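You operate a simulated robot arm through the tools that you are given. There is no shell and no other tool. Be economical: measure what you need, move in short steps, check, and stop when the job is done.

You run a simulated two-armed robot. Do the job below in one go: nothing can be reset, and whatever is moved stays where it is left.

JOB
On the board top, fold the press cloth in half, so that its two long edges meet.

The check looks at the end state, three seconds after you hand in, the way a careful person would. Anything else that was tipped, shoved, dropped, spilled or broken makes it a failure. Flat cloth is picked up by pressing the open fingertips on it (5 to 10 N) and closing them slowly along it; thin cloth reads only 2 to 8 mm in the jaws.

ROBOT AND FRAMES
Two 6-joint arms with two-finger parallel grippers on one trunk, on a base that drives. Base frame: it is fixed to the floor where the robot stands at the start and does not move with it; the origin is under the middle of the robot, x ahead of it, y to its left, z up; the surface under the hand at the start is at about z = 0.9. Readings come in m, degrees, newtons and seconds.
The left shoulder is at the start at [0.08, 0.216, 1.597], the right one opposite. With the tool pointing down near the work surface each hand reaches from about 0.1 to 0.72 m from the robot's upright axis, wherever it stands, measured 20 degrees to its own side. Places, roughly: board top [0.6, 0.1, 0.9]. Payload 3.43 kg a hand.
The TCP of each hand is the grasp point between the finger pads, 0.03 m short of the fingertips. In the tool frame z runs along the fingers and y along their closing line. The gripper opens to 0.094 m. The fingers are 0.028 m wide and 0.01 m thick; the gripper's body (0.05 by 0.096 m) begins 0.055 m behind the TCP.
Orientation is that of the tool frame in the base frame, as a unit quaternion [w, x, y, z]. With the fingers straight down and closing along the base's y, the tool's x points along the base's -x, its y along +y and its z along -z.

CONTROLS
- The arms move only by the tool play_rows. It takes "left_deltas", "right_deltas" or both (then of equal length, played together; a hand with none holds still); each is a list of rows, each a list of 7 numbers: the shift along the tool's x, y, z in units of 40 mm (1.0 is 40 mm), then the turn, a rotation vector about the tool's x, y, z in units of 8 degrees (1.0 is 8 degrees), then the closure in counts, from 0 (fully open) to 255 (shut). In form: [[x, y, z, ax, ay, az, gripper], ...]. A call has 1 to 8 rows; each row shifts and turns the commanded pose from where the row before left it, along the tool's axes as they then stand. A call with a number of a shift or a turn outside -1 to 1 is refused whole. Each row takes 0.2 s and may step no farther than 0.05 m and 8.6 degrees from the row before; otherwise, or with a gripper value out of range, the whole call is refused. A pose out of reach is approached as far as the arm can. The call stops where the force on the tool passes 40 N (or 10 N more than at its start, if that is more) or the arm is blocked; 0.2 s more then pass. The fingers move at their own pace (about 0.072 m/s each) and stop on an object; they squeeze with about 44 N. The grip force told is the motor's: it shows also when the fingers shut on nothing. Time passes only in rows, and 0.2 s behind the last, so rows that do not move let the fingers close. It gives the time, the measured TCP pose, the force on the tool (base axes), the opening and the grip force at its end, in the units of the frame above (readings bear some noise), with the torque about the TCP (base axes, N m) and any sound that the robot's microphone picked up.
- Cameras (640 x 400 px; columns grow to the right, rows downward): "scene" is now at [0.0968, 0.007, 1.7394]; the picture's right is [0.10, -1.00, 0.00], its down [-0.87, -0.08, -0.49] and it looks along [0.49, 0.05, -0.87] (base axes); focal length 259 px, centre (320, 200). "left" rides on the left gripper at [0.076, -0.014, -0.102] in its tool frame; the picture's right is [0.18, 0.98, 0.00], its down [-0.75, 0.14, -0.64] and it looks along [-0.63, 0.12, 0.77] (tool axes); focal length 243 px, centre (320, 200). "right" rides on the right gripper at [0.076, 0.014, -0.102] in its tool frame; the picture's right is [-0.18, 0.98, 0.00], its down [-0.75, -0.14, -0.64] and it looks along [-0.63, -0.12, 0.77] (tool axes); focal length 243 px, centre (320, 200). There is no depth. A picture from a camera that has moved, and an enlarged one, comes with that camera's place and axes in the base frame and with its lens.
- camera(camera): a new picture of that camera. The clock stands still meanwhile.
- raise_lower(by): slides the trunk up (or, below 0, down) by that many m; the arms and the scene camera ride with it, the base frame stays. It gives what a move gives, with no picture.
- base_move(legs): drives the robot by 1 to 6 legs, each [ahead, left, turn to the left] in m, m and degrees, along the robot's own axes; the way and the turn of a leg run together, so that a leg with both is an arc; at most 1.5 m and 180 degrees a leg. The arms and the cameras ride along, it lands a little off, and it stops where it bumps. It gives what a move gives.
- head_to(pan, tilt): turns the head with the scene camera to pan (to the left, within 86 degrees either way) and tilt (down, from -29 to 69), counted from straight ahead of the robot. It gives what a move gives.
- enlarge(camera, box): a new picture of the part [left, top, right, bottom] of that camera's present view, enlarged. The clock stands still meanwhile.
- job_done(): hands the job in; it is judged then, once.

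Go step by step. Nothing tells you exact positions but the pictures and the camera data: compare them with the known pose of the tool, close in by small moves and look again before you grip or let go. The budget is 120 turns and 92 pictures, counting those below and the enlarged ones. Unless the task says otherwise, let go and move clear before handing in, and close with one line.

The tools are called after "Emit:" as name(argument=value, ...) on one line, values as JSON. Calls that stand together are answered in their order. play_rows: Moves the arms, as the interface text tells. Its arguments: {"type":"object","properties":{"left_deltas":{"type":"array"},"right_deltas":{"type":"array"}},"required":[]} The other tools are called the same way: raise_lower (by) slides the trunk up or down; base_move (legs) drives the base; head_to (pan, tilt) turns the head that bears the scene camera; camera (camera) takes a picture; enlarge (camera, box) takes an enlarged picture of a part of a camera's view; job_done () hands the job in.

At the start:

```text
time: 0.0
left_tool_pos: [0.3848, 0.3422, 1.0189]
left_tool_rot: [0.0, 0.0, 1.0, 0.0]
left_force: [0.0, 0.6, -0.1]
left_wrist_torque: [0.0, 0.0, -0.02]
left_gripper_width: 0.0942
left_grasp_force: 0.1
right_tool_pos: [0.4612, 0.0122, 1.0186]
right_tool_rot: [-0.001, 0.0, 1.0, 0.0]
right_force: [0.3, -0.3, -0.9]
right_wrist_torque: [0.0, -0.01, 0.01]
right_gripper_width: 0.0939
right_grasp_force: 0.1
trunk travel left (down, up): [-0.827, 0.013]
robot x, y, heading: [-0.0, -0.0027, -0.3]
head pan, tilt: [5.5, 60.7]
```

scene: 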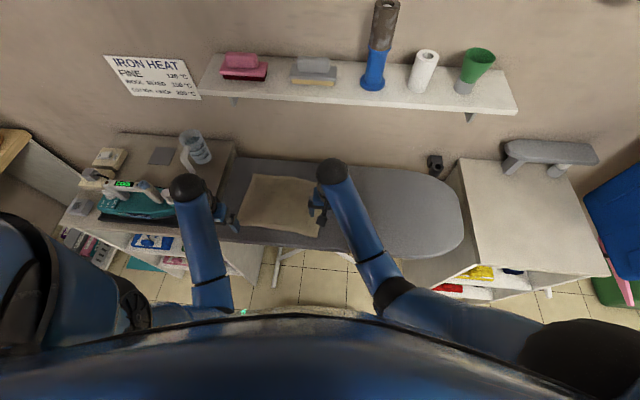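
right: 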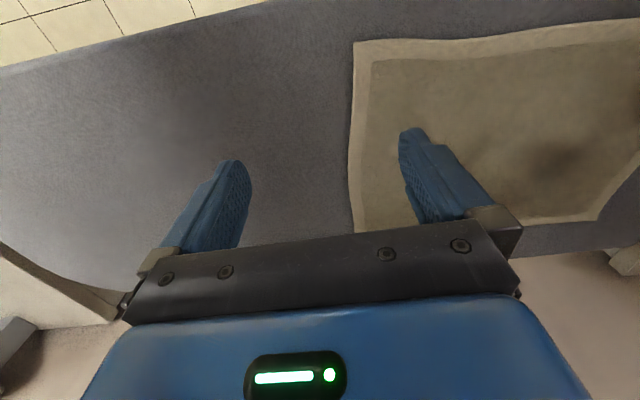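
left: 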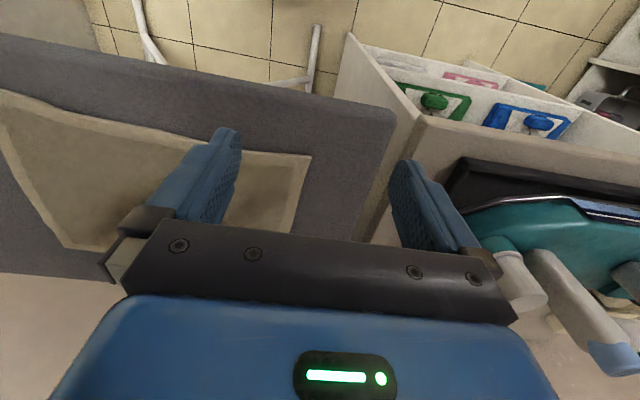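

I see the cloth lying on the board between the two hands. First I take a closer look to measure its corners.

Emit:
enlarge(camera="scene", box=[200, 140, 360, 250])

Emit:
camera(camera="right")

```text
3.64 times, centred on (280, 195) of scene
camera zoom: at [0.0968, 0.007, 1.7394], right [0.1, -1.0, 0.0], down [-0.87, -0.08, -0.49], along [0.49, 0.05, -0.87], focal length 943 px, centre (466, 218)
```

zoom: 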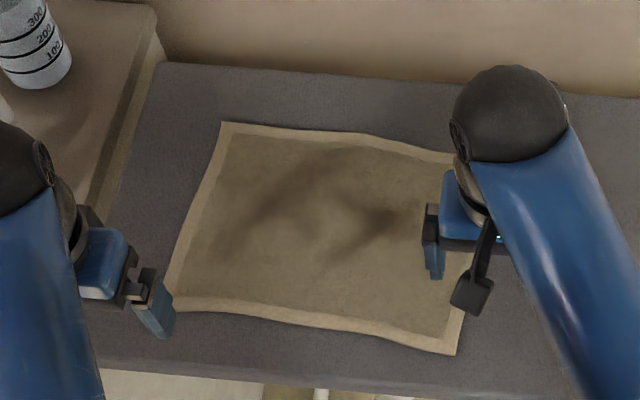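

```text
87 pictures are left
camera right: at [0.385, 0.0274, 1.1217], right [0.18, 0.98, 0.0], down [0.75, -0.14, 0.64], along [0.63, -0.12, -0.77], focal length 243 px, centre (320, 200)
```

right: 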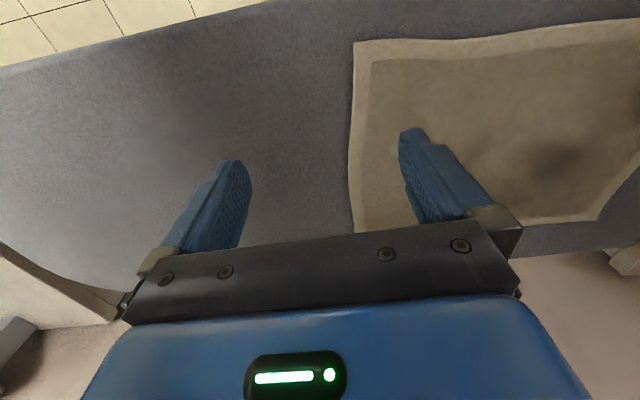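

The cloth spans about x 0.42–0.66, y 0.04–0.33, with the long edges along y and slanted about 5°. I move the right hand aside to see the far right corner.

Emit:
play_rows(right_deltas=[[0, -1, -0.5, 0, 0, 0, 0], [0, -1, -0.5, 0, 0, 0, 0], [0, -1, 0, 0, 0, 0, 0], [0, -0.5, 0, 0, 0, 0, 0]], left_deltas=[[1, 0, -0.5, 0, 0, 0, 0], [0, 0.5, -0.5, 0, 0, 0, 0], [0, 0, 0, 0, 0, 0, 0], [0, 0, 0, 0, 0, 0, 0]])

Emit:
enlarge(camera="scene", box=[200, 140, 360, 240])

```text
time: 1.0
left_tool_pos: [0.3465, 0.3619, 1.0298]
left_tool_rot: [0.002, 0.0, 1.0, 0.003]
left_force: [-1.3, 0.1, -0.6]
left_wrist_torque: [0.01, 0.01, 0.01]
left_gripper_width: 0.0941
left_grasp_force: 0.1
left hand out of reach, approached as far as the arm can: row 1, 2
right_tool_pos: [0.469, -0.1261, 1.0415]
right_tool_rot: [0.0, 0.0, 1.0, 0.001]
right_force: [-0.6, 0.0, -0.1]
right_wrist_torque: [0.0, -0.02, 0.03]
right_gripper_width: 0.0941
right_grasp_force: 0.0
right hand out of reach, approached as far as the arm can: row 2, 3
trunk travel left (down, up): [-0.827, 0.013]
robot x, y, heading: [-0.0023, 0.0038, 0.1]
head pan, tilt: [5.5, 60.7]
```

```text
4.00 times, centred on (280, 190) of scene
camera zoom: at [0.0967, 0.0063, 1.7395], right [0.1, -1.0, 0.0], down [-0.87, -0.08, -0.49], along [0.49, 0.05, -0.87], focal length 1037 px, centre (480, 240)
```

zoom: 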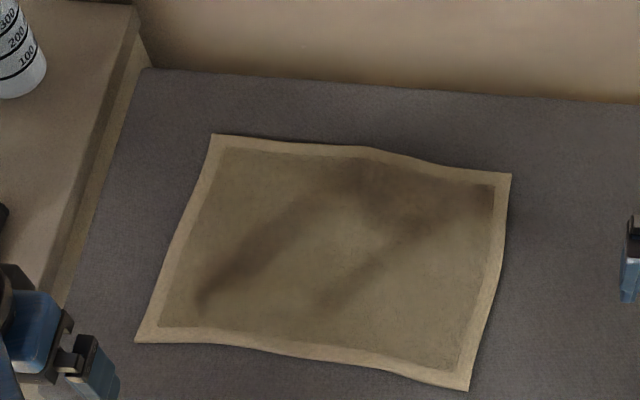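

Corners measured: far-left (0.659, 0.326), far-right (0.641, 0.029), near-right (0.418, 0.047), near-left (0.434, 0.344). I plan to lift the far long edge with both hands and lay it on the near one, tilting the fingers forward; first I test in the air that the end pose (tilted) is reachable.

Emit:
play_rows(left_deltas=[[-0.8, -0.4, 0, 0, 0, 0, 0], [-0.8, -0.4, 0, 0, 0, 0, 0], [-0.8, -0.4, 0, 0, 0, 0, 0], [0, 0, 0, 0, -0.95, 0, 0], [0, 0, 0, 0, -0.95, 0, 0], [0, 0, 0, 0, -0.95, 0, 0], [0, 0, 0, 0, -0.95, 0, 0], [0, 0, 0, 0, -0.95, 0, 0]], right_deltas=[[0.4, 0.65, 0, 0, 0, 0, 0], [0.4, 0.65, 0, 0, 0, 0, 0], [0, 0.65, 0, 0, 0, 0, 0], [0, 0.65, 0, 0, -0.95, 0, 0], [0, 0.65, 0, 0, -0.95, 0, 0], [0, 0.65, 0, 0, -0.95, 0, 0], [0, 0.65, 0, 0, -0.95, 0, 0], [0, 0.6, 0, 0, -0.95, 0, 0]])

```text
time: 2.8
left_tool_pos: [0.4394, 0.3155, 1.0283]
left_tool_rot: [0.328, 0.0, 0.945, 0.0]
left_force: [0.3, -0.8, 0.5]
left_wrist_torque: [-0.04, -0.02, 0.03]
left_gripper_width: 0.0941
left_grasp_force: 0.0
right_tool_pos: [0.4367, 0.0773, 1.0399]
right_tool_rot: [0.328, 0.0, 0.945, 0.0]
right_force: [0.1, -0.1, -0.3]
right_wrist_torque: [0.02, 0.0, -0.01]
right_gripper_width: 0.0941
right_grasp_force: 0.0
right hand out of reach, approached as far as the arm can: row 1
trunk travel left (down, up): [-0.827, 0.013]
robot x, y, heading: [0.0049, -0.0019, -0.2]
head pan, tilt: [5.5, 60.7]
```

Tilt of 38° is fine; I tilt on to about 70° and come down a little.

Emit:
play_rows(left_deltas=[[0, 0, 0, 0, -1, 0, 0], [0, 0, 0, 0, -1, 0, 0], [0, 0, 0, 0, -1, 0, 0], [0, 0, 0, 0, -1, 0, 0], [0.7, 0, 0.25, 0, 0, 0, 0]], right_deltas=[[0, 0, 0, 0, -1, 0, 0], [0, 0, 0, 0, -1, 0, 0], [0, 0, 0, 0, -1, 0, 0], [0, 0, 0, 0, -1, 0, 0], [0.7, 0, 0.25, 0, 0, 0, 0]])

Emit:
camera(camera="scene")

Emit:
camera(camera="left")

```text
time: 4.2
left_tool_pos: [0.4682, 0.3076, 1.0257]
left_tool_rot: [0.595, 0.033, 0.803, -0.005]
left_force: [-0.2, 0.9, -0.7]
left_wrist_torque: [-0.03, -0.04, 0.0]
left_gripper_width: 0.094
left_grasp_force: 0.1
right_tool_pos: [0.4336, 0.0798, 1.0125]
right_tool_rot: [0.574, 0.0, 0.819, 0.0]
right_force: [0.4, 1.1, -0.5]
right_wrist_torque: [0.02, -0.02, 0.04]
right_gripper_width: 0.0938
right_grasp_force: 0.0
trunk travel left (down, up): [-0.827, 0.013]
robot x, y, heading: [-0.0017, -0.0018, -0.0]
head pan, tilt: [5.5, 60.7]
stopped in row 5 (left hand): the arm was blocked; the commanded pose is now the measured one
```

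```text
85 pictures are left
camera scene: at [0.0966, 0.0071, 1.743], right [0.1, -1.0, 0.0], down [-0.87, -0.08, -0.49], along [0.49, 0.05, -0.87], focal length 259 px, centre (320, 200)
```

scene: 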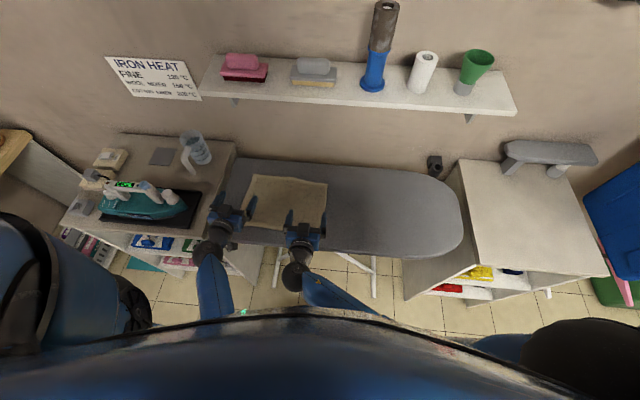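

```text
84 pictures are left
camera left: at [0.3487, 0.3006, 0.982], right [0.0, 0.99, -0.15], down [-0.39, 0.13, 0.91], along [0.92, 0.06, 0.38], focal length 243 px, centre (320, 200)
```

left: 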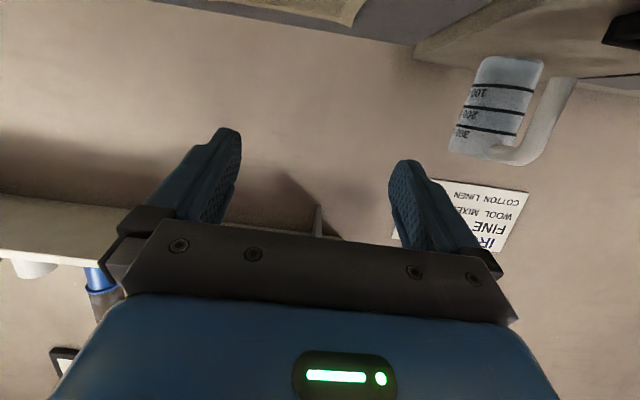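

The left arm stops at about 73° tilt and the camera housing would also meet the board, so I will use at most about 45° near the board. I turn both hands back to straight down.

Emit:
play_rows(left_deltas=[[0, 0, 0, 0, 1, 0, 0], [0, 0, 0, 0, 1, 0, 0], [0, 0, 0, 0, 1, 0, 0], [0, 0, 0, 0, 1, 0, 0], [0, 0, 0, 0, 1, 0, 0], [0, 0, 0, 0, 1, 0, 0], [0, 0, 0, 0, 1, 0, 0], [0, 0, 0, 0, 1, 0, 0]], right_deltas=[[0, 0, 0, 0, 1, 0, 0], [0, 0, 0, 0, 1, 0, 0], [0, 0, 0, 0, 1, 0, 0], [0, 0, 0, 0, 1, 0, 0], [0, 0, 0, 0, 1, 0, 0], [0, 0, 0, 0, 1, 0, 0], [0, 0, 0, 0, 1, 0, 0], [0, 0, 0, 0, 0.75, 0, 0]])

```text
time: 6.0
left_tool_pos: [0.4678, 0.3083, 1.0183]
left_tool_rot: [0.074, 0.027, 0.997, 0.012]
left_force: [0.5, 0.1, -0.5]
left_wrist_torque: [-0.02, 0.03, -0.02]
left_gripper_width: 0.0938
left_grasp_force: 0.1
right_tool_pos: [0.4351, 0.0802, 1.008]
right_tool_rot: [0.069, 0.0, 0.998, 0.0]
right_force: [-0.3, -0.6, -0.1]
right_wrist_torque: [0.0, -0.01, 0.01]
right_gripper_width: 0.0938
right_grasp_force: 0.1
trunk travel left (down, up): [-0.827, 0.013]
robot x, y, heading: [-0.0012, -0.001, 0.3]
head pan, tilt: [5.5, 60.7]
```

Hands are nearly straight. Next I go above the far corners, aligned with the edge, opening reduced to about 40 mm.

Emit:
play_rows(left_deltas=[[0, 0, 0, 0.17, 1, 0, 100], [-0.8, 0, 0, 0, 0, 0, 146], [-0.8, 0, 0, 0, 0, 0, 146], [-0.8, 0, 0, 0, 0, 0, 146], [-0.8, 0, 0, 0, 0, 0, 146], [-0.8, -0.1, 0, 0, 0, 0, 146], [-0.75, 0, 0, 0, 0, 0, 146], [0, 0, 0.2, 0, 0, 0, 146]], right_deltas=[[0, 0, 0, 0, 0.95, 0.45, 100], [-0.9, 0, 0, 0, 0, 0, 146], [-0.9, 0, 0, 0, 0, 0, 146], [-0.9, 0, 0, 0, 0, 0, 146], [-0.9, 0, 0, 0, 0, 0, 146], [-0.8, -0.08, 0, 0, 0, 0, 146], [-0.8, 0, 0, 0, 0, 0, 146], [0, 0, 0, 0, 0, 0, 146]])

Emit:
camera(camera="left")

Emit:
camera(camera="right")

Emit:
enlarge(camera="scene", box=[200, 140, 360, 240])

```text
time: 7.8
left_tool_pos: [0.6552, 0.2952, 1.012]
left_tool_rot: [0.006, 0.026, 1.0, 0.002]
left_force: [0.2, 0.0, 0.0]
left_wrist_torque: [0.02, 0.0, 0.01]
left_gripper_width: 0.04
left_grasp_force: 0.1
right_tool_pos: [0.6427, 0.0621, 1.0102]
right_tool_rot: [0.006, 0.031, 0.999, 0.003]
right_force: [0.3, 0.3, -0.1]
right_wrist_torque: [0.02, 0.03, -0.01]
right_gripper_width: 0.0399
right_grasp_force: 0.0
trunk travel left (down, up): [-0.827, 0.013]
robot x, y, heading: [-0.0027, 0.0019, -0.3]
head pan, tilt: [5.5, 60.7]
```

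```text
83 pictures are left
camera left: at [0.5782, 0.2849, 1.1143], right [-0.13, 0.99, 0.0], down [0.75, 0.1, 0.65], along [0.64, 0.09, -0.76], focal length 243 px, centre (320, 200)
```

left: 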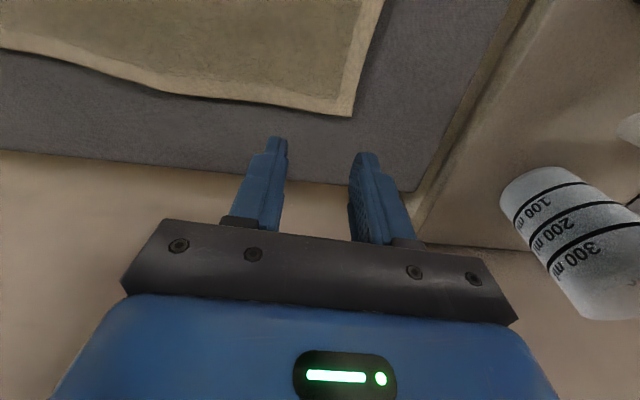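

```text
82 pictures are left
camera right: at [0.5664, 0.0807, 1.1109], right [0.24, 0.97, 0.01], down [0.74, -0.19, 0.65], along [0.63, -0.15, -0.76], focal length 243 px, centre (320, 200)
```

right: 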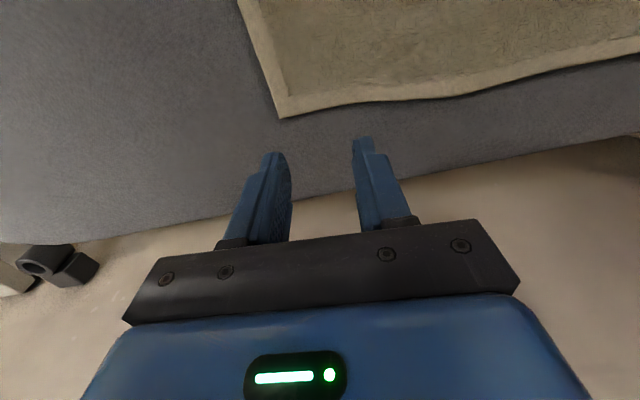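

```text
4.00 times, centred on (280, 190) of scene
camera zoom: at [0.0976, 0.0079, 1.7395], right [0.1, -1.0, 0.0], down [-0.87, -0.08, -0.49], along [0.49, 0.05, -0.87], focal length 1037 px, centre (480, 240)
```

zoom: 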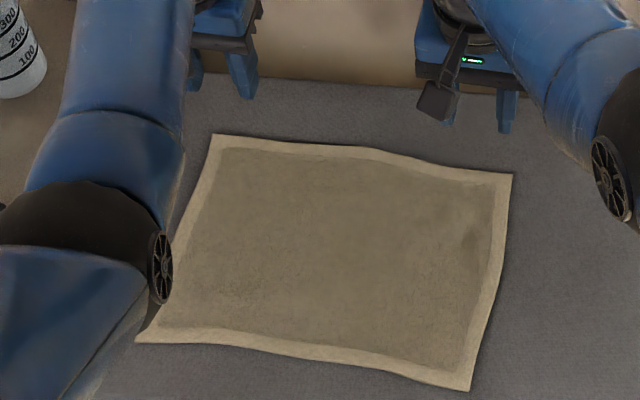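

Corner estimates from the wrist cameras agree to a few mm. I lower both hands to just above the cloth, then gently touch.

Emit:
play_rows(left_deltas=[[0, -0.1, 0.6, 0, 0, 0, 146], [0, 0, 0.6, 0, 0, 0, 146], [0, 0, 0.4, 0, 0, 0, 146], [0, 0, 0.15, 0, 0, 0, 146], [0, 0, 0.15, 0, 0, 0, 146]], right_deltas=[[0, 0, 0.6, 0, 0, 0, 146], [0, 0, 0.6, 0, 0, 0, 146], [0, 0, 0.4, 0, 0, 0, 146], [0, 0, 0.15, 0, 0, 0, 146], [0, 0, 0.15, 0, 0, 0, 146]])

```text
time: 9.0
left_tool_pos: [0.6569, 0.2894, 0.9358]
left_tool_rot: [0.005, 0.026, 1.0, 0.002]
left_force: [-0.3, -0.4, -0.7]
left_wrist_torque: [0.02, -0.01, 0.03]
left_gripper_width: 0.04
left_grasp_force: 0.2
right_tool_pos: [0.6171, 0.0512, 0.9552]
right_tool_rot: [0.003, 0.031, 1.0, 0.002]
right_force: [0.4, -0.4, 0.2]
right_wrist_torque: [0.0, -0.04, 0.0]
right_gripper_width: 0.0403
right_grasp_force: 0.1
right hand out of reach, approached as far as the arm can: row 1, 2, 3, 5
trunk travel left (down, up): [-0.827, 0.013]
robot x, y, heading: [-0.0013, 0.0016, 0.3]
head pan, tilt: [5.5, 60.7]
```

The right hand is out of reach there because it works across its own side. I lift both hands, bring the left hand inward, and shift the base left by 0.12 m so both hands have the cloth centred.

Emit:
play_rows(left_deltas=[[0, 0, -0.8, 0, 0, 0, 146], [0.5, -0.5, -0.8, 0, 0, 0, 146], [0.5, -0.8, -0.2, 0, 0, 0, 146], [0.5, -0.8, 0, 0, 0, 0, 146]], right_deltas=[[0, 0, -0.8, 0, 0, 0, 146], [0.5, -0.5, -0.5, 0, 0, 0, 146], [0.5, -0.8, 0, 0, 0, 0, 146], [0.5, -0.8, 0, 0, 0, 0, 146]])

Emit:
head_to(pan=50, tilt=69)

Emit:
camera(camera="scene")

```text
time: 10.0
left_tool_pos: [0.5907, 0.2083, 1.0067]
left_tool_rot: [0.005, 0.027, 1.0, 0.003]
left_force: [0.7, 0.9, 0.7]
left_wrist_torque: [-0.01, 0.0, 0.0]
left_gripper_width: 0.0403
left_grasp_force: 0.0
right_tool_pos: [0.633, 0.0089, 0.9599]
right_tool_rot: [0.002, 0.029, 1.0, 0.002]
right_force: [0.6, -0.1, 0.2]
right_wrist_torque: [0.0, 0.05, 0.01]
right_gripper_width: 0.0402
right_grasp_force: 0.0
right hand out of reach, approached as far as the arm can: row 1, 2, 3, 4
trunk travel left (down, up): [-0.827, 0.013]
robot x, y, heading: [0.0002, -0.0002, 0.1]
head pan, tilt: [5.5, 60.7]
```

```text
time: 11.1
left_tool_pos: [0.5916, 0.2104, 1.0072]
left_tool_rot: [0.006, 0.027, 1.0, 0.002]
left_force: [0.4, -0.6, -0.4]
left_wrist_torque: [-0.03, -0.03, -0.02]
left_gripper_width: 0.0402
left_grasp_force: 0.0
right_tool_pos: [0.6347, 0.0098, 0.9609]
right_tool_rot: [0.003, 0.03, 1.0, 0.001]
right_force: [-0.6, 0.2, -0.8]
right_wrist_torque: [0.01, -0.01, -0.04]
right_gripper_width: 0.0401
right_grasp_force: 0.1
trunk travel left (down, up): [-0.827, 0.013]
robot x, y, heading: [-0.0014, 0.0019, -0.1]
head pan, tilt: [50.0, 68.8]
```

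```text
80 pictures are left
camera scene: at [0.0676, 0.0438, 1.7308], right [0.77, -0.64, 0.0], down [-0.6, -0.71, -0.36], along [0.23, 0.28, -0.93], focal length 259 px, centre (320, 200)
```

scene: 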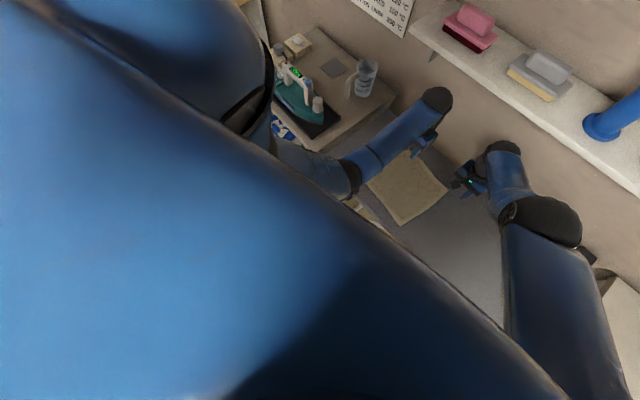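

The right arm reports odd reach limits; I first test how it responds with a small retreat and lift.

Emit:
play_rows(right_deltas=[[0.5, 0, 0, 0, 0, 0, 146], [0.5, 0, -0.3, 0, 0, 0, 146], [0.5, 0, -0.3, 0, 0, 0, 146], [0.5, 0, -0.3, 0, 0, 0, 146]])

Emit:
head_to(pan=80, tilt=45)

Emit:
camera(camera="scene")

```text
time: 12.1
left_tool_pos: [0.5922, 0.2109, 1.008]
left_tool_rot: [0.005, 0.027, 1.0, 0.002]
left_force: [-0.5, 0.5, -0.2]
left_wrist_torque: [-0.02, -0.01, 0.0]
left_gripper_width: 0.0402
left_grasp_force: 0.2
right_tool_pos: [0.6187, 0.0449, 0.9591]
right_tool_rot: [0.003, 0.031, 1.0, 0.002]
right_force: [0.0, -0.2, 0.4]
right_wrist_torque: [0.03, 0.0, -0.01]
right_gripper_width: 0.0401
right_grasp_force: 0.0
right hand out of reach, approached as far as the arm can: row 1, 2, 3, 4
trunk travel left (down, up): [-0.827, 0.013]
robot x, y, heading: [-0.0007, 0.0006, 0.2]
head pan, tilt: [50.0, 68.8]
```

```text
time: 13.1
left_tool_pos: [0.5915, 0.2109, 1.0071]
left_tool_rot: [0.006, 0.028, 1.0, 0.002]
left_force: [-0.3, -0.3, -0.6]
left_wrist_torque: [0.02, 0.01, 0.03]
left_gripper_width: 0.0401
left_grasp_force: 0.0
right_tool_pos: [0.6164, 0.0443, 0.9585]
right_tool_rot: [0.003, 0.03, 1.0, 0.003]
right_force: [0.2, 0.9, -0.2]
right_wrist_torque: [0.0, -0.03, 0.02]
right_gripper_width: 0.0397
right_grasp_force: 0.1
trunk travel left (down, up): [-0.827, 0.013]
robot x, y, heading: [0.0003, -0.0004, -0.2]
head pan, tilt: [80.0, 45.0]
```

```text
79 pictures are left
camera scene: at [0.046, 0.0807, 1.7596], right [0.98, -0.17, 0.0], down [-0.12, -0.7, -0.71], along [0.12, 0.7, -0.71], focal length 259 px, centre (320, 200)
```

scene: 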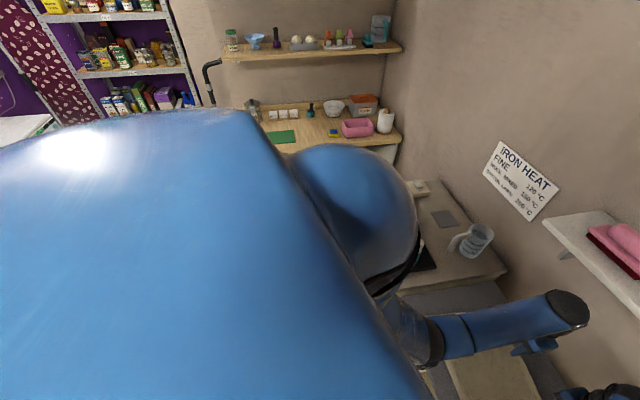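

The right arm seems stuck at full stretch. I try to free it by tilting the hand forward (bringing the wrist nearer) while lifting.

Emit:
play_rows(right_deltas=[[0, 0, 0, 0, -1, 0, 146], [0, 0, -0.3, 0, -1, 0, 146], [0.3, 0, -0.5, 0, -1, 0, 146]])

```text
time: 13.9
left_tool_pos: [0.5906, 0.2114, 1.0078]
left_tool_rot: [0.005, 0.028, 1.0, 0.002]
left_force: [0.6, 0.3, 0.3]
left_wrist_torque: [-0.01, 0.02, 0.02]
left_gripper_width: 0.0403
left_grasp_force: 0.0
right_tool_pos: [0.657, 0.0775, 0.9427]
right_tool_rot: [0.213, 0.031, 0.977, -0.004]
right_force: [-0.6, -0.9, -0.8]
right_wrist_torque: [0.02, 0.01, 0.0]
right_gripper_width: 0.0398
right_grasp_force: 0.2
right hand out of reach, approached as far as the arm can: row 1, 2, 3
trunk travel left (down, up): [-0.827, 0.013]
robot x, y, heading: [-0.0008, -0.0002, 0.1]
head pan, tilt: [80.0, 45.0]
```

The hand still sits on its reach limit. I try a longer, clear command up and back towards the robot's right.

Emit:
play_rows(right_deltas=[[0, -1, -0.6, 0, 0, 0, 146], [0, -1, -0.6, 0, 0, 0, 146], [0.5, -0.5, -0.7, 0, 0, 0, 146], [0.5, 0, -0.7, 0, 0, 0, 146], [0.7, 0, -0.7, 0, 0, 0, 146], [0.7, 0, -0.7, 0, 0, 0, 146]])

Emit:
head_to(pan=-10, tilt=55)

Emit:
camera(camera="scene")

```text
time: 15.3
left_tool_pos: [0.5916, 0.2109, 1.0069]
left_tool_rot: [0.005, 0.027, 1.0, 0.001]
left_force: [0.0, -0.2, 0.0]
left_wrist_torque: [-0.01, 0.0, -0.03]
left_gripper_width: 0.0399
left_grasp_force: 0.1
right_tool_pos: [0.6563, 0.0709, 0.9395]
right_tool_rot: [0.211, 0.031, 0.977, -0.004]
right_force: [-0.1, -0.4, -0.4]
right_wrist_torque: [0.02, 0.0, 0.01]
right_gripper_width: 0.04
right_grasp_force: 0.0
right hand out of reach, approached as far as the arm can: row 1, 2, 3, 4, 5, 6
trunk travel left (down, up): [-0.827, 0.013]
robot x, y, heading: [-0.0012, 0.001, -0.1]
head pan, tilt: [80.0, 45.0]
```

```text
time: 16.9
left_tool_pos: [0.5905, 0.211, 1.0062]
left_tool_rot: [0.006, 0.027, 1.0, 0.001]
left_force: [-0.9, 0.4, -0.4]
left_wrist_torque: [-0.02, -0.01, 0.01]
left_gripper_width: 0.0401
left_grasp_force: 0.0
right_tool_pos: [0.6586, 0.0719, 0.9387]
right_tool_rot: [0.212, 0.031, 0.977, -0.005]
right_force: [-0.2, -0.5, 1.3]
right_wrist_torque: [0.01, -0.01, -0.01]
right_gripper_width: 0.0399
right_grasp_force: 0.0
trunk travel left (down, up): [-0.827, 0.013]
robot x, y, heading: [0.0011, -0.0004, 0.1]
head pan, tilt: [-10.0, 55.0]
```

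```text
78 pictures are left
camera scene: at [0.1027, -0.0118, 1.7462], right [-0.17, -0.98, 0.0], down [-0.81, 0.14, -0.57], along [0.56, -0.1, -0.82], focal length 259 px, centre (320, 200)
```

scene: 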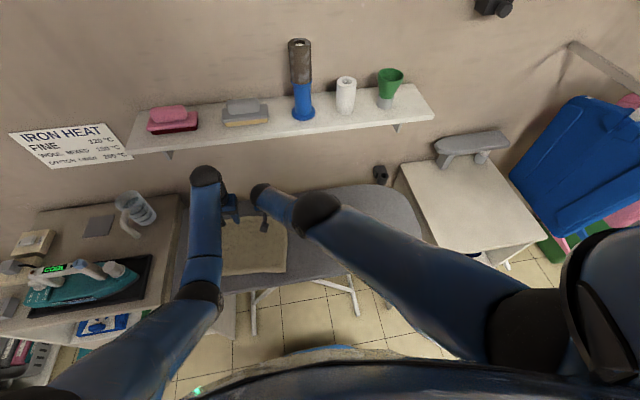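

The right elbow is straight (singular). I pull exactly along the line to the shoulder over several rows to bend it.

Emit:
play_rows(right_deltas=[[0.28, -0.34, -0.97, 0, 0, 0, 146], [0.28, -0.34, -0.97, 0, 0, 0, 146], [0.28, -0.34, -0.97, 0, 0, 0, 146], [0, 0, 0, 0, 0.9, 0, 146], [0, 0, 0, 0, 0.9, 0, 146], [0, 0, 0, 0, 0.9, 0, 146]])

```text
time: 18.3
left_tool_pos: [0.5926, 0.2107, 1.0087]
left_tool_rot: [0.005, 0.027, 1.0, 0.002]
left_force: [0.0, 0.3, -0.9]
left_wrist_torque: [-0.02, 0.0, 0.0]
left_gripper_width: 0.0401
left_grasp_force: 0.1
right_tool_pos: [0.6349, 0.0667, 0.9709]
right_tool_rot: [0.054, 0.031, 0.998, 0.001]
right_force: [0.7, -0.9, 0.1]
right_wrist_torque: [0.02, -0.03, 0.01]
right_gripper_width: 0.0402
right_grasp_force: 0.0
right hand out of reach, approached as far as the arm can: row 1, 2, 3, 4, 5, 6
trunk travel left (down, up): [-0.827, 0.013]
robot x, y, heading: [0.002, 0.0016, -0.0]
head pan, tilt: [-10.0, 55.0]
```

It moved some. I continue pulling toward the shoulder for a full 8 rows.

Emit:
play_rows(right_deltas=[[0.6, -0.3, -0.7, 0, 0, 0, 146], [0.6, -0.3, -0.7, 0, 0, 0, 146], [0, 0, 0, 0, 0, 0, 146], [0, 0, 0, 0, 0, 0, 146], [0, 0, 0, 0, 0, 0, 146], [0, 0, 0, 0, 0, 0, 146], [0, 0, 0, 0, 0, 0, 146], [0, 0, 0, 0, 0, 0, 146]])

```text
time: 20.1
left_tool_pos: [0.5923, 0.2106, 1.0068]
left_tool_rot: [0.006, 0.026, 1.0, 0.001]
left_force: [-0.7, 0.1, 0.5]
left_wrist_torque: [0.0, -0.01, -0.01]
left_gripper_width: 0.0401
left_grasp_force: 0.0
right_tool_pos: [0.6381, 0.0772, 0.9875]
right_tool_rot: [0.056, 0.031, 0.998, 0.001]
right_force: [-0.8, -1.6, -0.6]
right_wrist_torque: [-0.04, 0.0, -0.01]
right_gripper_width: 0.0401
right_grasp_force: 0.0
right hand out of reach, approached as far as the arm can: row 1, 2
trunk travel left (down, up): [-0.827, 0.013]
robot x, y, heading: [-0.0026, 0.0006, 0.1]
head pan, tilt: [-10.0, 55.0]
```

It creeps upward and to the left; I follow that direction to get off the limit.

Emit:
play_rows(right_deltas=[[0.3, 0.3, -0.7, 0, 0, 0, 146], [0.3, 0.3, -0.7, 0, 0, 0, 146], [0.5, 0.3, -0.5, 0, 0, 0, 146], [0.5, 0, -0.5, 0, 0, 0, 146]])

```text
time: 20.8
left_tool_pos: [0.5916, 0.2166, 1.0084]
left_tool_rot: [0.006, 0.022, 1.0, 0.004]
left_force: [-0.3, 1.1, -1.0]
left_wrist_torque: [-0.05, 0.03, 0.06]
left_gripper_width: 0.0402
left_grasp_force: 0.1
right_tool_pos: [0.6304, 0.1169, 1.0223]
right_tool_rot: [0.052, 0.035, 0.998, -0.007]
right_force: [-0.1, -1.1, 0.7]
right_wrist_torque: [0.06, -0.02, 0.04]
right_gripper_width: 0.0401
right_grasp_force: 0.2
right hand out of reach, approached as far as the arm can: row 1, 2, 3
trunk travel left (down, up): [-0.827, 0.013]
robot x, y, heading: [0.0027, 0.0015, 0.1]
head pan, tilt: [-10.0, 55.0]
stopped in row 3 (left hand): the force on the tool passed its limit at 52 N (the readings are from after the stop); the commanded pose is now the measured one
```

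The hands touched each other lightly. I move the left hand back outward and keep freeing the right one.

Emit:
play_rows(left_deltas=[[0, 0.8, 0, 0, 0, 0, 146], [0, 0.8, 0, 0, 0, 0, 146], [0, 0.5, 0, 0, 0, 0, 146], [0, 0, 0, 0, 0, 0, 146], [0, 0, 0, 0, 0, 0, 146]], right_deltas=[[0, 0, 0, 0, 0, 0, 146], [0, 0, 0, 0, 0, 0, 146], [0.7, 0, -0.3, 0, 0, 0, 146], [0.7, -0.3, -0.3, 0, 0, 0, 146], [0.7, -0.3, 0, 0, 0, 0, 146]])

```text
time: 22.0
left_tool_pos: [0.5977, 0.2982, 1.0104]
left_tool_rot: [0.007, 0.023, 1.0, 0.004]
left_force: [0.0, 0.7, 0.9]
left_wrist_torque: [-0.01, 0.0, 0.0]
left_gripper_width: 0.0402
left_grasp_force: 0.0
right_tool_pos: [0.6046, 0.1394, 1.0064]
right_tool_rot: [0.052, 0.036, 0.998, -0.007]
right_force: [0.2, 0.6, -0.5]
right_wrist_torque: [0.0, -0.01, -0.05]
right_gripper_width: 0.0401
right_grasp_force: 0.0
right hand out of reach, approached as far as the arm can: row 3, 4, 5
trunk travel left (down, up): [-0.827, 0.013]
robot x, y, heading: [0.0006, -0.0009, 0.2]
head pan, tilt: [-10.0, 55.0]
```

Still on a limit surface. I test pure sideways motion to the right at this height.

Emit:
play_rows(right_deltas=[[0, -1, 0, 0, 0, 0, 146], [0, -1, 0, 0, 0, 0, 146], [0, -1, 0, 0, 0, 0, 146], [0, -1, 0, 0, 0, 0, 146]])

Emit:
camera(camera="scene")

```text
time: 23.0
left_tool_pos: [0.5973, 0.2982, 1.0097]
left_tool_rot: [0.007, 0.022, 1.0, 0.004]
left_force: [-0.6, -0.6, 0.5]
left_wrist_torque: [0.02, 0.01, 0.02]
left_gripper_width: 0.0401
left_grasp_force: 0.1
right_tool_pos: [0.6585, 0.012, 0.9739]
right_tool_rot: [0.051, 0.034, 0.998, -0.006]
right_force: [1.0, -0.5, -0.3]
right_wrist_torque: [-0.02, 0.01, 0.0]
right_gripper_width: 0.0402
right_grasp_force: 0.1
right hand out of reach, approached as far as the arm can: row 1, 2, 3, 4
trunk travel left (down, up): [-0.827, 0.013]
robot x, y, heading: [0.0003, 0.002, -0.1]
head pan, tilt: [-10.0, 55.0]
```

```text
77 pictures are left
camera scene: at [0.1032, -0.013, 1.7462], right [-0.17, -0.98, 0.0], down [-0.81, 0.14, -0.57], along [0.56, -0.1, -0.82], focal length 259 px, centre (320, 200)
```

scene: 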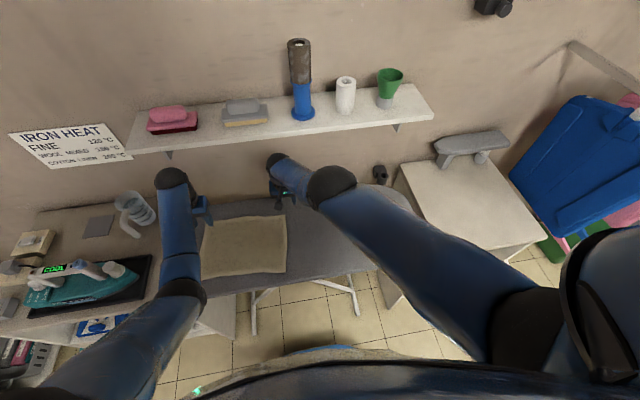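

The straight elbow can be broken by driving the wrist pitch to its limit: I swing the hand about its wrist, fingers back towards the robot.

Emit:
play_rows(right_deltas=[[0.7, 0, 0, 0, 1, 0, 146], [0.7, 0, 0, 0, 1, 0, 146], [0.7, 0, 0, 0, 1, 0, 146], [0.7, 0, 0, 0, 1, 0, 146], [0.7, 0, 0, 0, 1, 0, 146], [0.7, 0, 0, 0, 1, 0, 146]])

```text
time: 24.4
left_tool_pos: [0.5974, 0.2983, 1.0091]
left_tool_rot: [0.006, 0.023, 1.0, 0.004]
left_force: [0.3, 0.2, -0.4]
left_wrist_torque: [0.04, -0.02, -0.04]
left_gripper_width: 0.0402
left_grasp_force: 0.1
right_tool_pos: [0.4969, 0.0244, 1.0158]
right_tool_rot: [-0.359, 0.033, 0.933, 0.007]
right_force: [0.0, 0.5, 0.8]
right_wrist_torque: [0.0, 0.02, 0.01]
right_gripper_width: 0.0405
right_grasp_force: 0.2
right hand out of reach, approached as far as the arm can: row 5
trunk travel left (down, up): [-0.827, 0.013]
robot x, y, heading: [0.0022, -0.0025, 0.3]
head pan, tilt: [-10.0, 55.0]
```

That worked: only one row was limited. Now I pull back and see whether it follows freely.

Emit:
play_rows(right_deltas=[[0.7, -0.5, 0.5, 0, 0, 0, 146], [0.7, -0.5, 0.5, 0, 0, 0, 146], [0, 0, 0, 0, -1, 0, 146], [0, 0, 0, 0, -1, 0, 146], [0, 0, 0, 0, -1, 0, 146]])

```text
time: 25.6
left_tool_pos: [0.5965, 0.2981, 1.0115]
left_tool_rot: [0.007, 0.023, 1.0, 0.004]
left_force: [-0.2, -0.4, 0.3]
left_wrist_torque: [-0.01, -0.01, -0.01]
left_gripper_width: 0.0399
left_grasp_force: 0.1
right_tool_pos: [0.4652, 0.0101, 0.9801]
right_tool_rot: [-0.155, 0.036, 0.987, 0.002]
right_force: [0.3, 0.7, 1.0]
right_wrist_torque: [0.0, -0.02, 0.0]
right_gripper_width: 0.0404
right_grasp_force: 0.2
right hand out of reach, approached as far as the arm can: row 1, 2, 3
trunk travel left (down, up): [-0.827, 0.013]
robot x, y, heading: [-0.0016, -0.0007, 0.1]
head pan, tilt: [-10.0, 55.0]
```

The right elbow is bent again. I straighten the right hand, raise it a bit and bring the left hand slightly inward, before shifting the base left.

Emit:
play_rows(right_deltas=[[0, -0.5, -0.3, 0, -1, 0, 146], [0, -0.5, -0.3, 0, -1, 0, 146], [0, 0, -0.5, 0, -0.2, 0, 146]], left_deltas=[[0, -0.5, -0.2, 0, 0, 0, 146], [0.5, -0.5, -0.2, 0, 0, 0, 146], [0.5, 0, 0, 0, 0, 0, 146]])

```text
time: 26.4
left_tool_pos: [0.5534, 0.2621, 1.0246]
left_tool_rot: [0.008, 0.023, 1.0, 0.003]
left_force: [0.5, 0.7, -0.3]
left_wrist_torque: [-0.03, -0.04, 0.03]
left_gripper_width: 0.0401
left_grasp_force: 0.1
right_tool_pos: [0.4718, -0.0277, 1.0233]
right_tool_rot: [-0.003, 0.034, 0.999, -0.005]
right_force: [-1.0, 0.6, 0.4]
right_wrist_torque: [0.01, 0.01, 0.02]
right_gripper_width: 0.04
right_grasp_force: 0.1
trunk travel left (down, up): [-0.827, 0.013]
robot x, y, heading: [-0.0001, -0.0014, 0.1]
head pan, tilt: [-10.0, 55.0]
```

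Both hands move freely again. Now I shift the base left by 0.10 m.

Emit:
base_move(legs=[[0, 0.1, 0]])

Emit:
head_to(pan=5, tilt=60)

Emit:
camera(camera="scene")

```text
time: 27.6
left_tool_pos: [0.554, 0.3526, 1.0271]
left_tool_rot: [0.006, 0.023, 1.0, 0.008]
left_force: [-0.4, -1.5, -0.5]
left_wrist_torque: [0.02, 0.0, 0.03]
left_gripper_width: 0.0399
left_grasp_force: 0.0
right_tool_pos: [0.473, 0.0611, 1.022]
right_tool_rot: [-0.003, 0.036, 0.999, -0.001]
right_force: [0.0, -1.2, 1.2]
right_wrist_torque: [0.03, -0.03, 0.05]
right_gripper_width: 0.0401
right_grasp_force: 0.0
trunk travel left (down, up): [-0.827, 0.013]
robot x, y, heading: [-0.0004, 0.0994, -0.1]
head pan, tilt: [-10.0, 55.0]
```

```text
time: 28.3
left_tool_pos: [0.5555, 0.3568, 1.026]
left_tool_rot: [0.006, 0.024, 1.0, 0.004]
left_force: [0.8, 0.5, 0.2]
left_wrist_torque: [-0.01, -0.01, -0.02]
left_gripper_width: 0.0403
left_grasp_force: 0.0
right_tool_pos: [0.4722, 0.0667, 1.0228]
right_tool_rot: [-0.003, 0.037, 0.999, -0.004]
right_force: [0.0, -0.3, -0.7]
right_wrist_torque: [0.01, -0.01, -0.01]
right_gripper_width: 0.04
right_grasp_force: 0.0
trunk travel left (down, up): [-0.827, 0.013]
robot x, y, heading: [-0.0012, 0.0947, -0.2]
head pan, tilt: [5.0, 60.0]
```

```text
76 pictures are left
camera scene: at [0.0978, 0.1019, 1.7402], right [0.09, -1.0, 0.0], down [-0.86, -0.07, -0.5], along [0.5, 0.04, -0.87], focal length 259 px, centre (320, 200)
```

scene: 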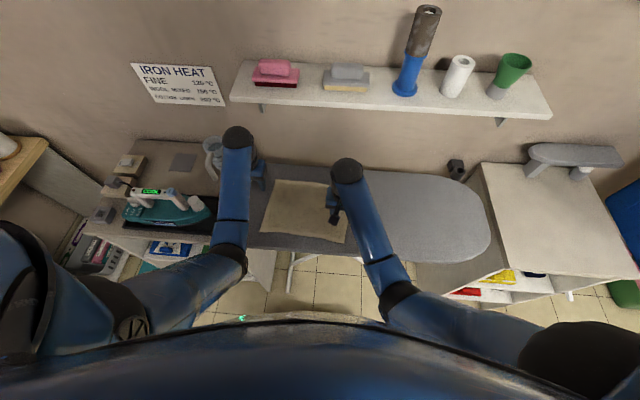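

All clear. I lower the trunk by 0.05 m for more reach (fingertips then at about 0.945).

Emit:
raise_lower(by=-0.05)

```text
time: 29.2
left_tool_pos: [0.5535, 0.3606, 0.9741]
left_tool_rot: [0.006, 0.024, 1.0, 0.005]
left_force: [-0.4, -0.6, 0.0]
left_wrist_torque: [0.01, -0.01, 0.03]
left_gripper_width: 0.0401
left_grasp_force: 0.0
right_tool_pos: [0.4725, 0.0698, 0.9723]
right_tool_rot: [-0.004, 0.036, 0.999, -0.006]
right_force: [0.6, 0.5, -0.2]
right_wrist_torque: [-0.02, -0.01, 0.02]
right_gripper_width: 0.0401
right_grasp_force: 0.0
trunk travel left (down, up): [-0.777, 0.063]
robot x, y, heading: [-0.0024, 0.0975, -0.2]
head pan, tilt: [5.0, 60.0]
```

Now I approach above the far corners again at low height.

Emit:
play_rows(left_deltas=[[-0.4, -0.4, 0, 0, 0, 0, 146], [-0.4, -0.4, 0, 0, 0, 0, 146], [-0.5, -0.4, 0, 0, 0, 0, 146], [-0.5, -0.4, 0, 0, 0, 0, 146], [-0.5, 0, 0, 0, 0, 0, 146], [-0.3, 0, 0.4, 0, 0, 0, 146]], right_deltas=[[-0.7, 0, 0, 0, 0, 0, 146], [-0.7, 0, 0, 0, 0, 0, 146], [-0.7, 0.15, 0, 0, 0, 0, 146], [-0.7, 0, 0, 0, 0, 0, 146], [-0.7, 0, 0, 0, 0, 0, 146], [-0.7, 0, 0.4, 0, 0, 0, 146]])

Emit:
camera(camera="left")

Emit:
camera(camera="right")

```text
time: 30.6
left_tool_pos: [0.6579, 0.2902, 0.9575]
left_tool_rot: [0.005, 0.024, 1.0, 0.004]
left_force: [0.1, 0.4, 0.1]
left_wrist_torque: [-0.01, 0.0, 0.01]
left_gripper_width: 0.0401
left_grasp_force: 0.0
right_tool_pos: [0.6431, 0.0594, 0.9544]
right_tool_rot: [-0.004, 0.035, 0.999, -0.004]
right_force: [0.2, 0.1, 0.2]
right_wrist_torque: [0.0, 0.01, 0.0]
right_gripper_width: 0.04
right_grasp_force: 0.0
trunk travel left (down, up): [-0.777, 0.063]
robot x, y, heading: [-0.0003, 0.0912, -0.1]
head pan, tilt: [5.0, 60.0]
```

```text
75 pictures are left
camera left: at [0.5809, 0.2777, 1.0596], right [-0.14, 0.99, 0.01], down [0.75, 0.1, 0.65], along [0.64, 0.09, -0.76], focal length 243 px, centre (320, 200)
```

left: 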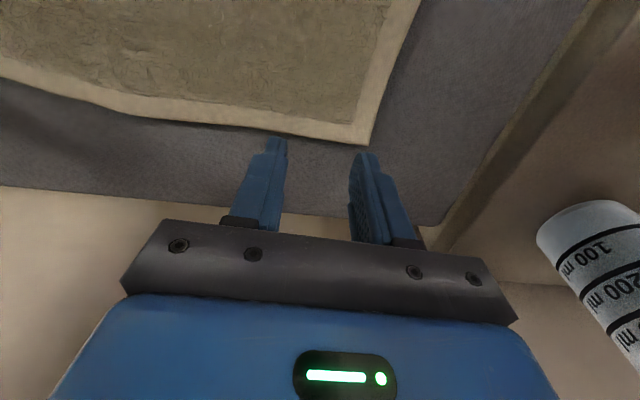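

```text
74 pictures are left
camera right: at [0.5695, 0.081, 1.0576], right [0.25, 0.97, -0.01], down [0.75, -0.19, 0.64], along [0.61, -0.17, -0.77], focal length 243 px, centre (320, 200)
```

right: 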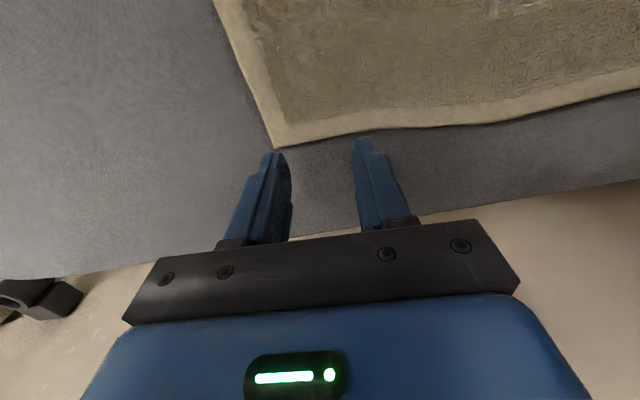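

Positions fit (edge overlap about 12–14 mm). I shift a few mm inward and descend to touch.

Emit:
play_rows(left_deltas=[[0.08, 0, 0.3, 0, 0, 0, 146], [0, 0, 0.25, 0, 0, 0, 146], [0, 0, 0.1, 0, 0, 0, 146], [0, 0, 0.05, 0, 0, 0, 146]], right_deltas=[[0.1, 0, 0.3, 0, 0, 0, 146], [0, 0, 0.2, 0, 0, 0, 146], [0, 0, 0.08, 0, 0, 0, 146], [0, 0, 0.05, 0, 0, 0, 146]])

```text
time: 31.6
left_tool_pos: [0.6533, 0.2892, 0.9332]
left_tool_rot: [0.009, 0.024, 1.0, 0.004]
left_force: [-0.8, 0.4, 6.7]
left_wrist_torque: [-0.04, 0.06, -0.01]
left_gripper_width: 0.04
left_grasp_force: 0.0
right_tool_pos: [0.6368, 0.0608, 0.9335]
right_tool_rot: [-0.002, 0.036, 0.999, -0.003]
right_force: [1.1, -1.6, 10.7]
right_wrist_torque: [0.03, 0.03, -0.01]
right_gripper_width: 0.04
right_grasp_force: 0.1
trunk travel left (down, up): [-0.777, 0.063]
robot x, y, heading: [-0.0007, 0.0989, -0.1]
head pan, tilt: [5.0, 60.0]
```

Contact at about 7 and 11 N: right in the range. I close the fingers slowly along the cloth.

Emit:
play_rows(left_deltas=[[0, 0, 0, 0, 0, 0, 158], [0, 0, 0, 0, 0, 0, 170], [0, 0, 0, 0, 0, 0, 182], [0, 0, 0, 0, 0, 0, 194], [0, 0, 0, 0, 0, 0, 206], [0, 0, 0, 0, 0, 0, 218], [0, 0, 0, 0, 0, 0, 228], [0, 0, 0, 0, 0, 0, 236]], right_deltas=[[0, 0, -0.02, 0, 0, 0, 158], [0, 0, 0, 0, 0, 0, 170], [0, 0, 0, 0, 0, 0, 182], [0, 0, 0, 0, 0, 0, 194], [0, 0, 0, 0, 0, 0, 206], [0, 0, 0, 0, 0, 0, 218], [0, 0, 0, 0, 0, 0, 228], [0, 0, 0, 0, 0, 0, 236]])

Emit:
play_rows(left_deltas=[[0, 0, 0, 0, 0, 0, 243], [0, 0, 0, 0, 0, 0, 249], [0, 0, 0, 0, 0, 0, 255], [0, 0, 0, 0, 0, 0, 255], [0, 0, 0, 0, 0, 0, 255]], right_deltas=[[0, 0, 0, 0, 0, 0, 243], [0, 0, 0, 0, 0, 0, 249], [0, 0, 0, 0, 0, 0, 255], [0, 0, 0, 0, 0, 0, 255], [0, 0, 0, 0, 0, 0, 255]])

Emit:
enlarge(camera="scene", box=[240, 150, 380, 250])

Emit:
camera(camera="left")

Emit:
camera(camera="right")

```text
time: 33.5
left_tool_pos: [0.6516, 0.2897, 0.9337]
left_tool_rot: [0.007, 0.024, 1.0, 0.005]
left_force: [0.9, -3.3, 7.4]
left_wrist_torque: [-0.17, 0.03, 0.06]
left_gripper_width: 0.0083
left_grasp_force: 1.1
right_tool_pos: [0.6354, 0.0612, 0.9325]
right_tool_rot: [-0.002, 0.036, 0.999, -0.004]
right_force: [1.6, 5.2, 14.9]
right_wrist_torque: [0.18, 0.07, -0.05]
right_gripper_width: 0.0089
right_grasp_force: 6.8
trunk travel left (down, up): [-0.777, 0.063]
robot x, y, heading: [0.0014, 0.0979, -0.2]
head pan, tilt: [5.0, 60.0]
```

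```text
time: 34.6
left_tool_pos: [0.6529, 0.2897, 0.9338]
left_tool_rot: [0.008, 0.024, 1.0, 0.003]
left_force: [-1.2, -9.9, 7.0]
left_wrist_torque: [-0.3, 0.1, 0.06]
left_gripper_width: 0.0034
left_grasp_force: 38.6
right_tool_pos: [0.6358, 0.0627, 0.9322]
right_tool_rot: [-0.002, 0.036, 0.999, -0.004]
right_force: [3.2, 8.5, 16.0]
right_wrist_torque: [0.31, 0.02, -0.15]
right_gripper_width: 0.0044
right_grasp_force: 39.1
trunk travel left (down, up): [-0.777, 0.063]
robot x, y, heading: [0.0033, 0.0997, 0.1]
head pan, tilt: [5.0, 60.0]
```

```text
4.00 times, centred on (310, 200) of scene
camera zoom: at [0.0944, 0.1038, 1.6904], right [0.09, -1.0, 0.0], down [-0.86, -0.07, -0.5], along [0.5, 0.04, -0.86], focal length 1037 px, centre (360, 200)
```

zoom: 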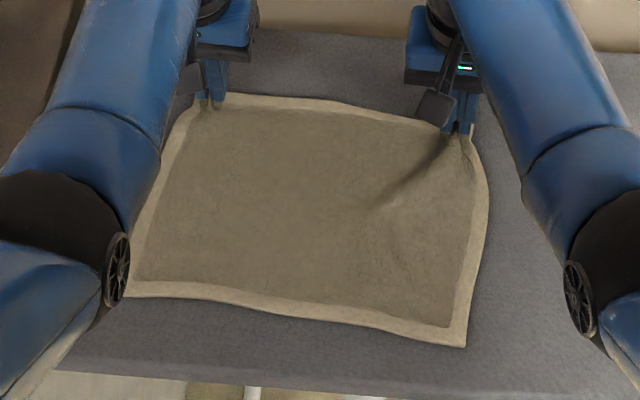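

```text
72 pictures are left
camera left: at [0.5745, 0.2771, 1.0344], right [-0.14, 0.99, 0.01], down [0.75, 0.1, 0.65], along [0.65, 0.09, -0.76], focal length 243 px, centre (320, 200)
```

left: 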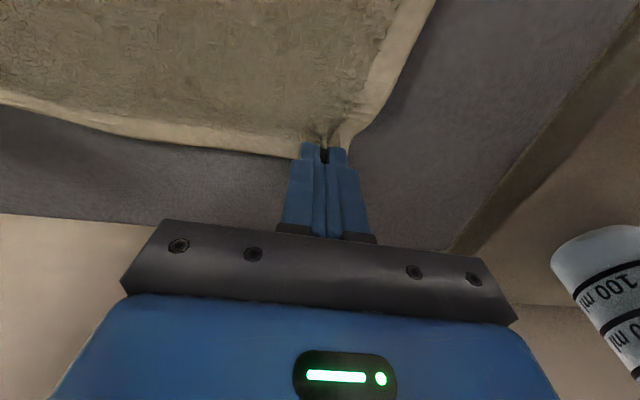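

```text
71 pictures are left
camera right: at [0.5609, 0.0828, 1.0354], right [0.25, 0.97, -0.01], down [0.74, -0.19, 0.64], along [0.62, -0.17, -0.77], focal length 243 px, centre (320, 200)
```

right: 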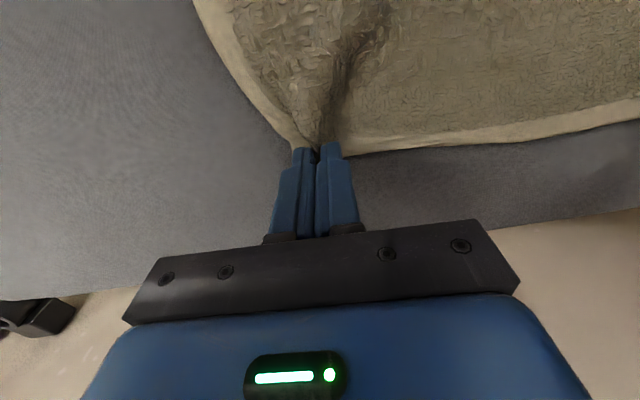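

Both hands seem to hold a pleat of the far edge (3.4 and 4.4 mm). I lift 40 mm and check.

Emit:
play_rows(left_deltas=[[0, 0, -0.2, 0, 0, 0, 255], [0, 0, -0.3, 0, 0, 0, 255], [0.2, 0, -0.4, 0, 0, 0, 255], [0.2, 0, -0.3, 0, 0, 0, 255]], right_deltas=[[0, 0, -0.2, 0, 0, 0, 255], [0, 0, -0.3, 0, 0, 0, 255], [0.2, 0, -0.4, 0, 0, 0, 255], [0.2, 0, -0.3, 0, 0, 0, 255]])

Emit:
enlarge(camera="scene", box=[240, 150, 380, 250])

```text
time: 35.6
left_tool_pos: [0.6365, 0.2914, 0.9784]
left_tool_rot: [0.006, 0.023, 1.0, 0.004]
left_force: [-0.6, -7.9, -0.3]
left_wrist_torque: [-0.26, 0.0, 0.03]
left_gripper_width: 0.0033
left_grasp_force: 37.4
right_tool_pos: [0.6202, 0.0641, 0.978]
right_tool_rot: [-0.004, 0.036, 0.999, -0.004]
right_force: [1.0, 7.4, 0.5]
right_wrist_torque: [0.24, -0.02, -0.09]
right_gripper_width: 0.0038
right_grasp_force: 39.2
trunk travel left (down, up): [-0.777, 0.063]
robot x, y, heading: [0.0004, 0.0936, -0.1]
head pan, tilt: [5.0, 60.0]
```

```text
4.00 times, centred on (310, 200) of scene
camera zoom: at [0.0971, 0.104, 1.6902], right [0.09, -1.0, 0.0], down [-0.86, -0.07, -0.5], along [0.5, 0.04, -0.87], focal length 1037 px, centre (360, 200)
```

zoom: 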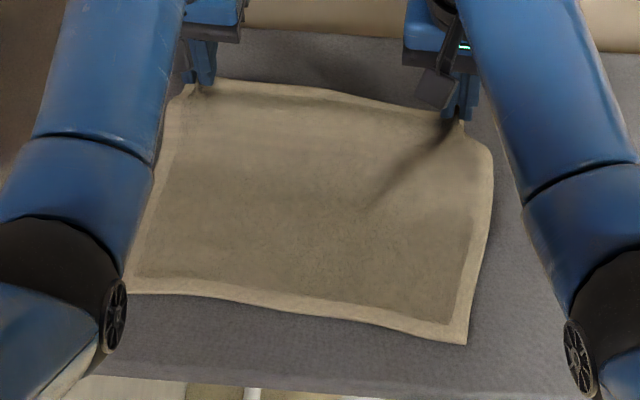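

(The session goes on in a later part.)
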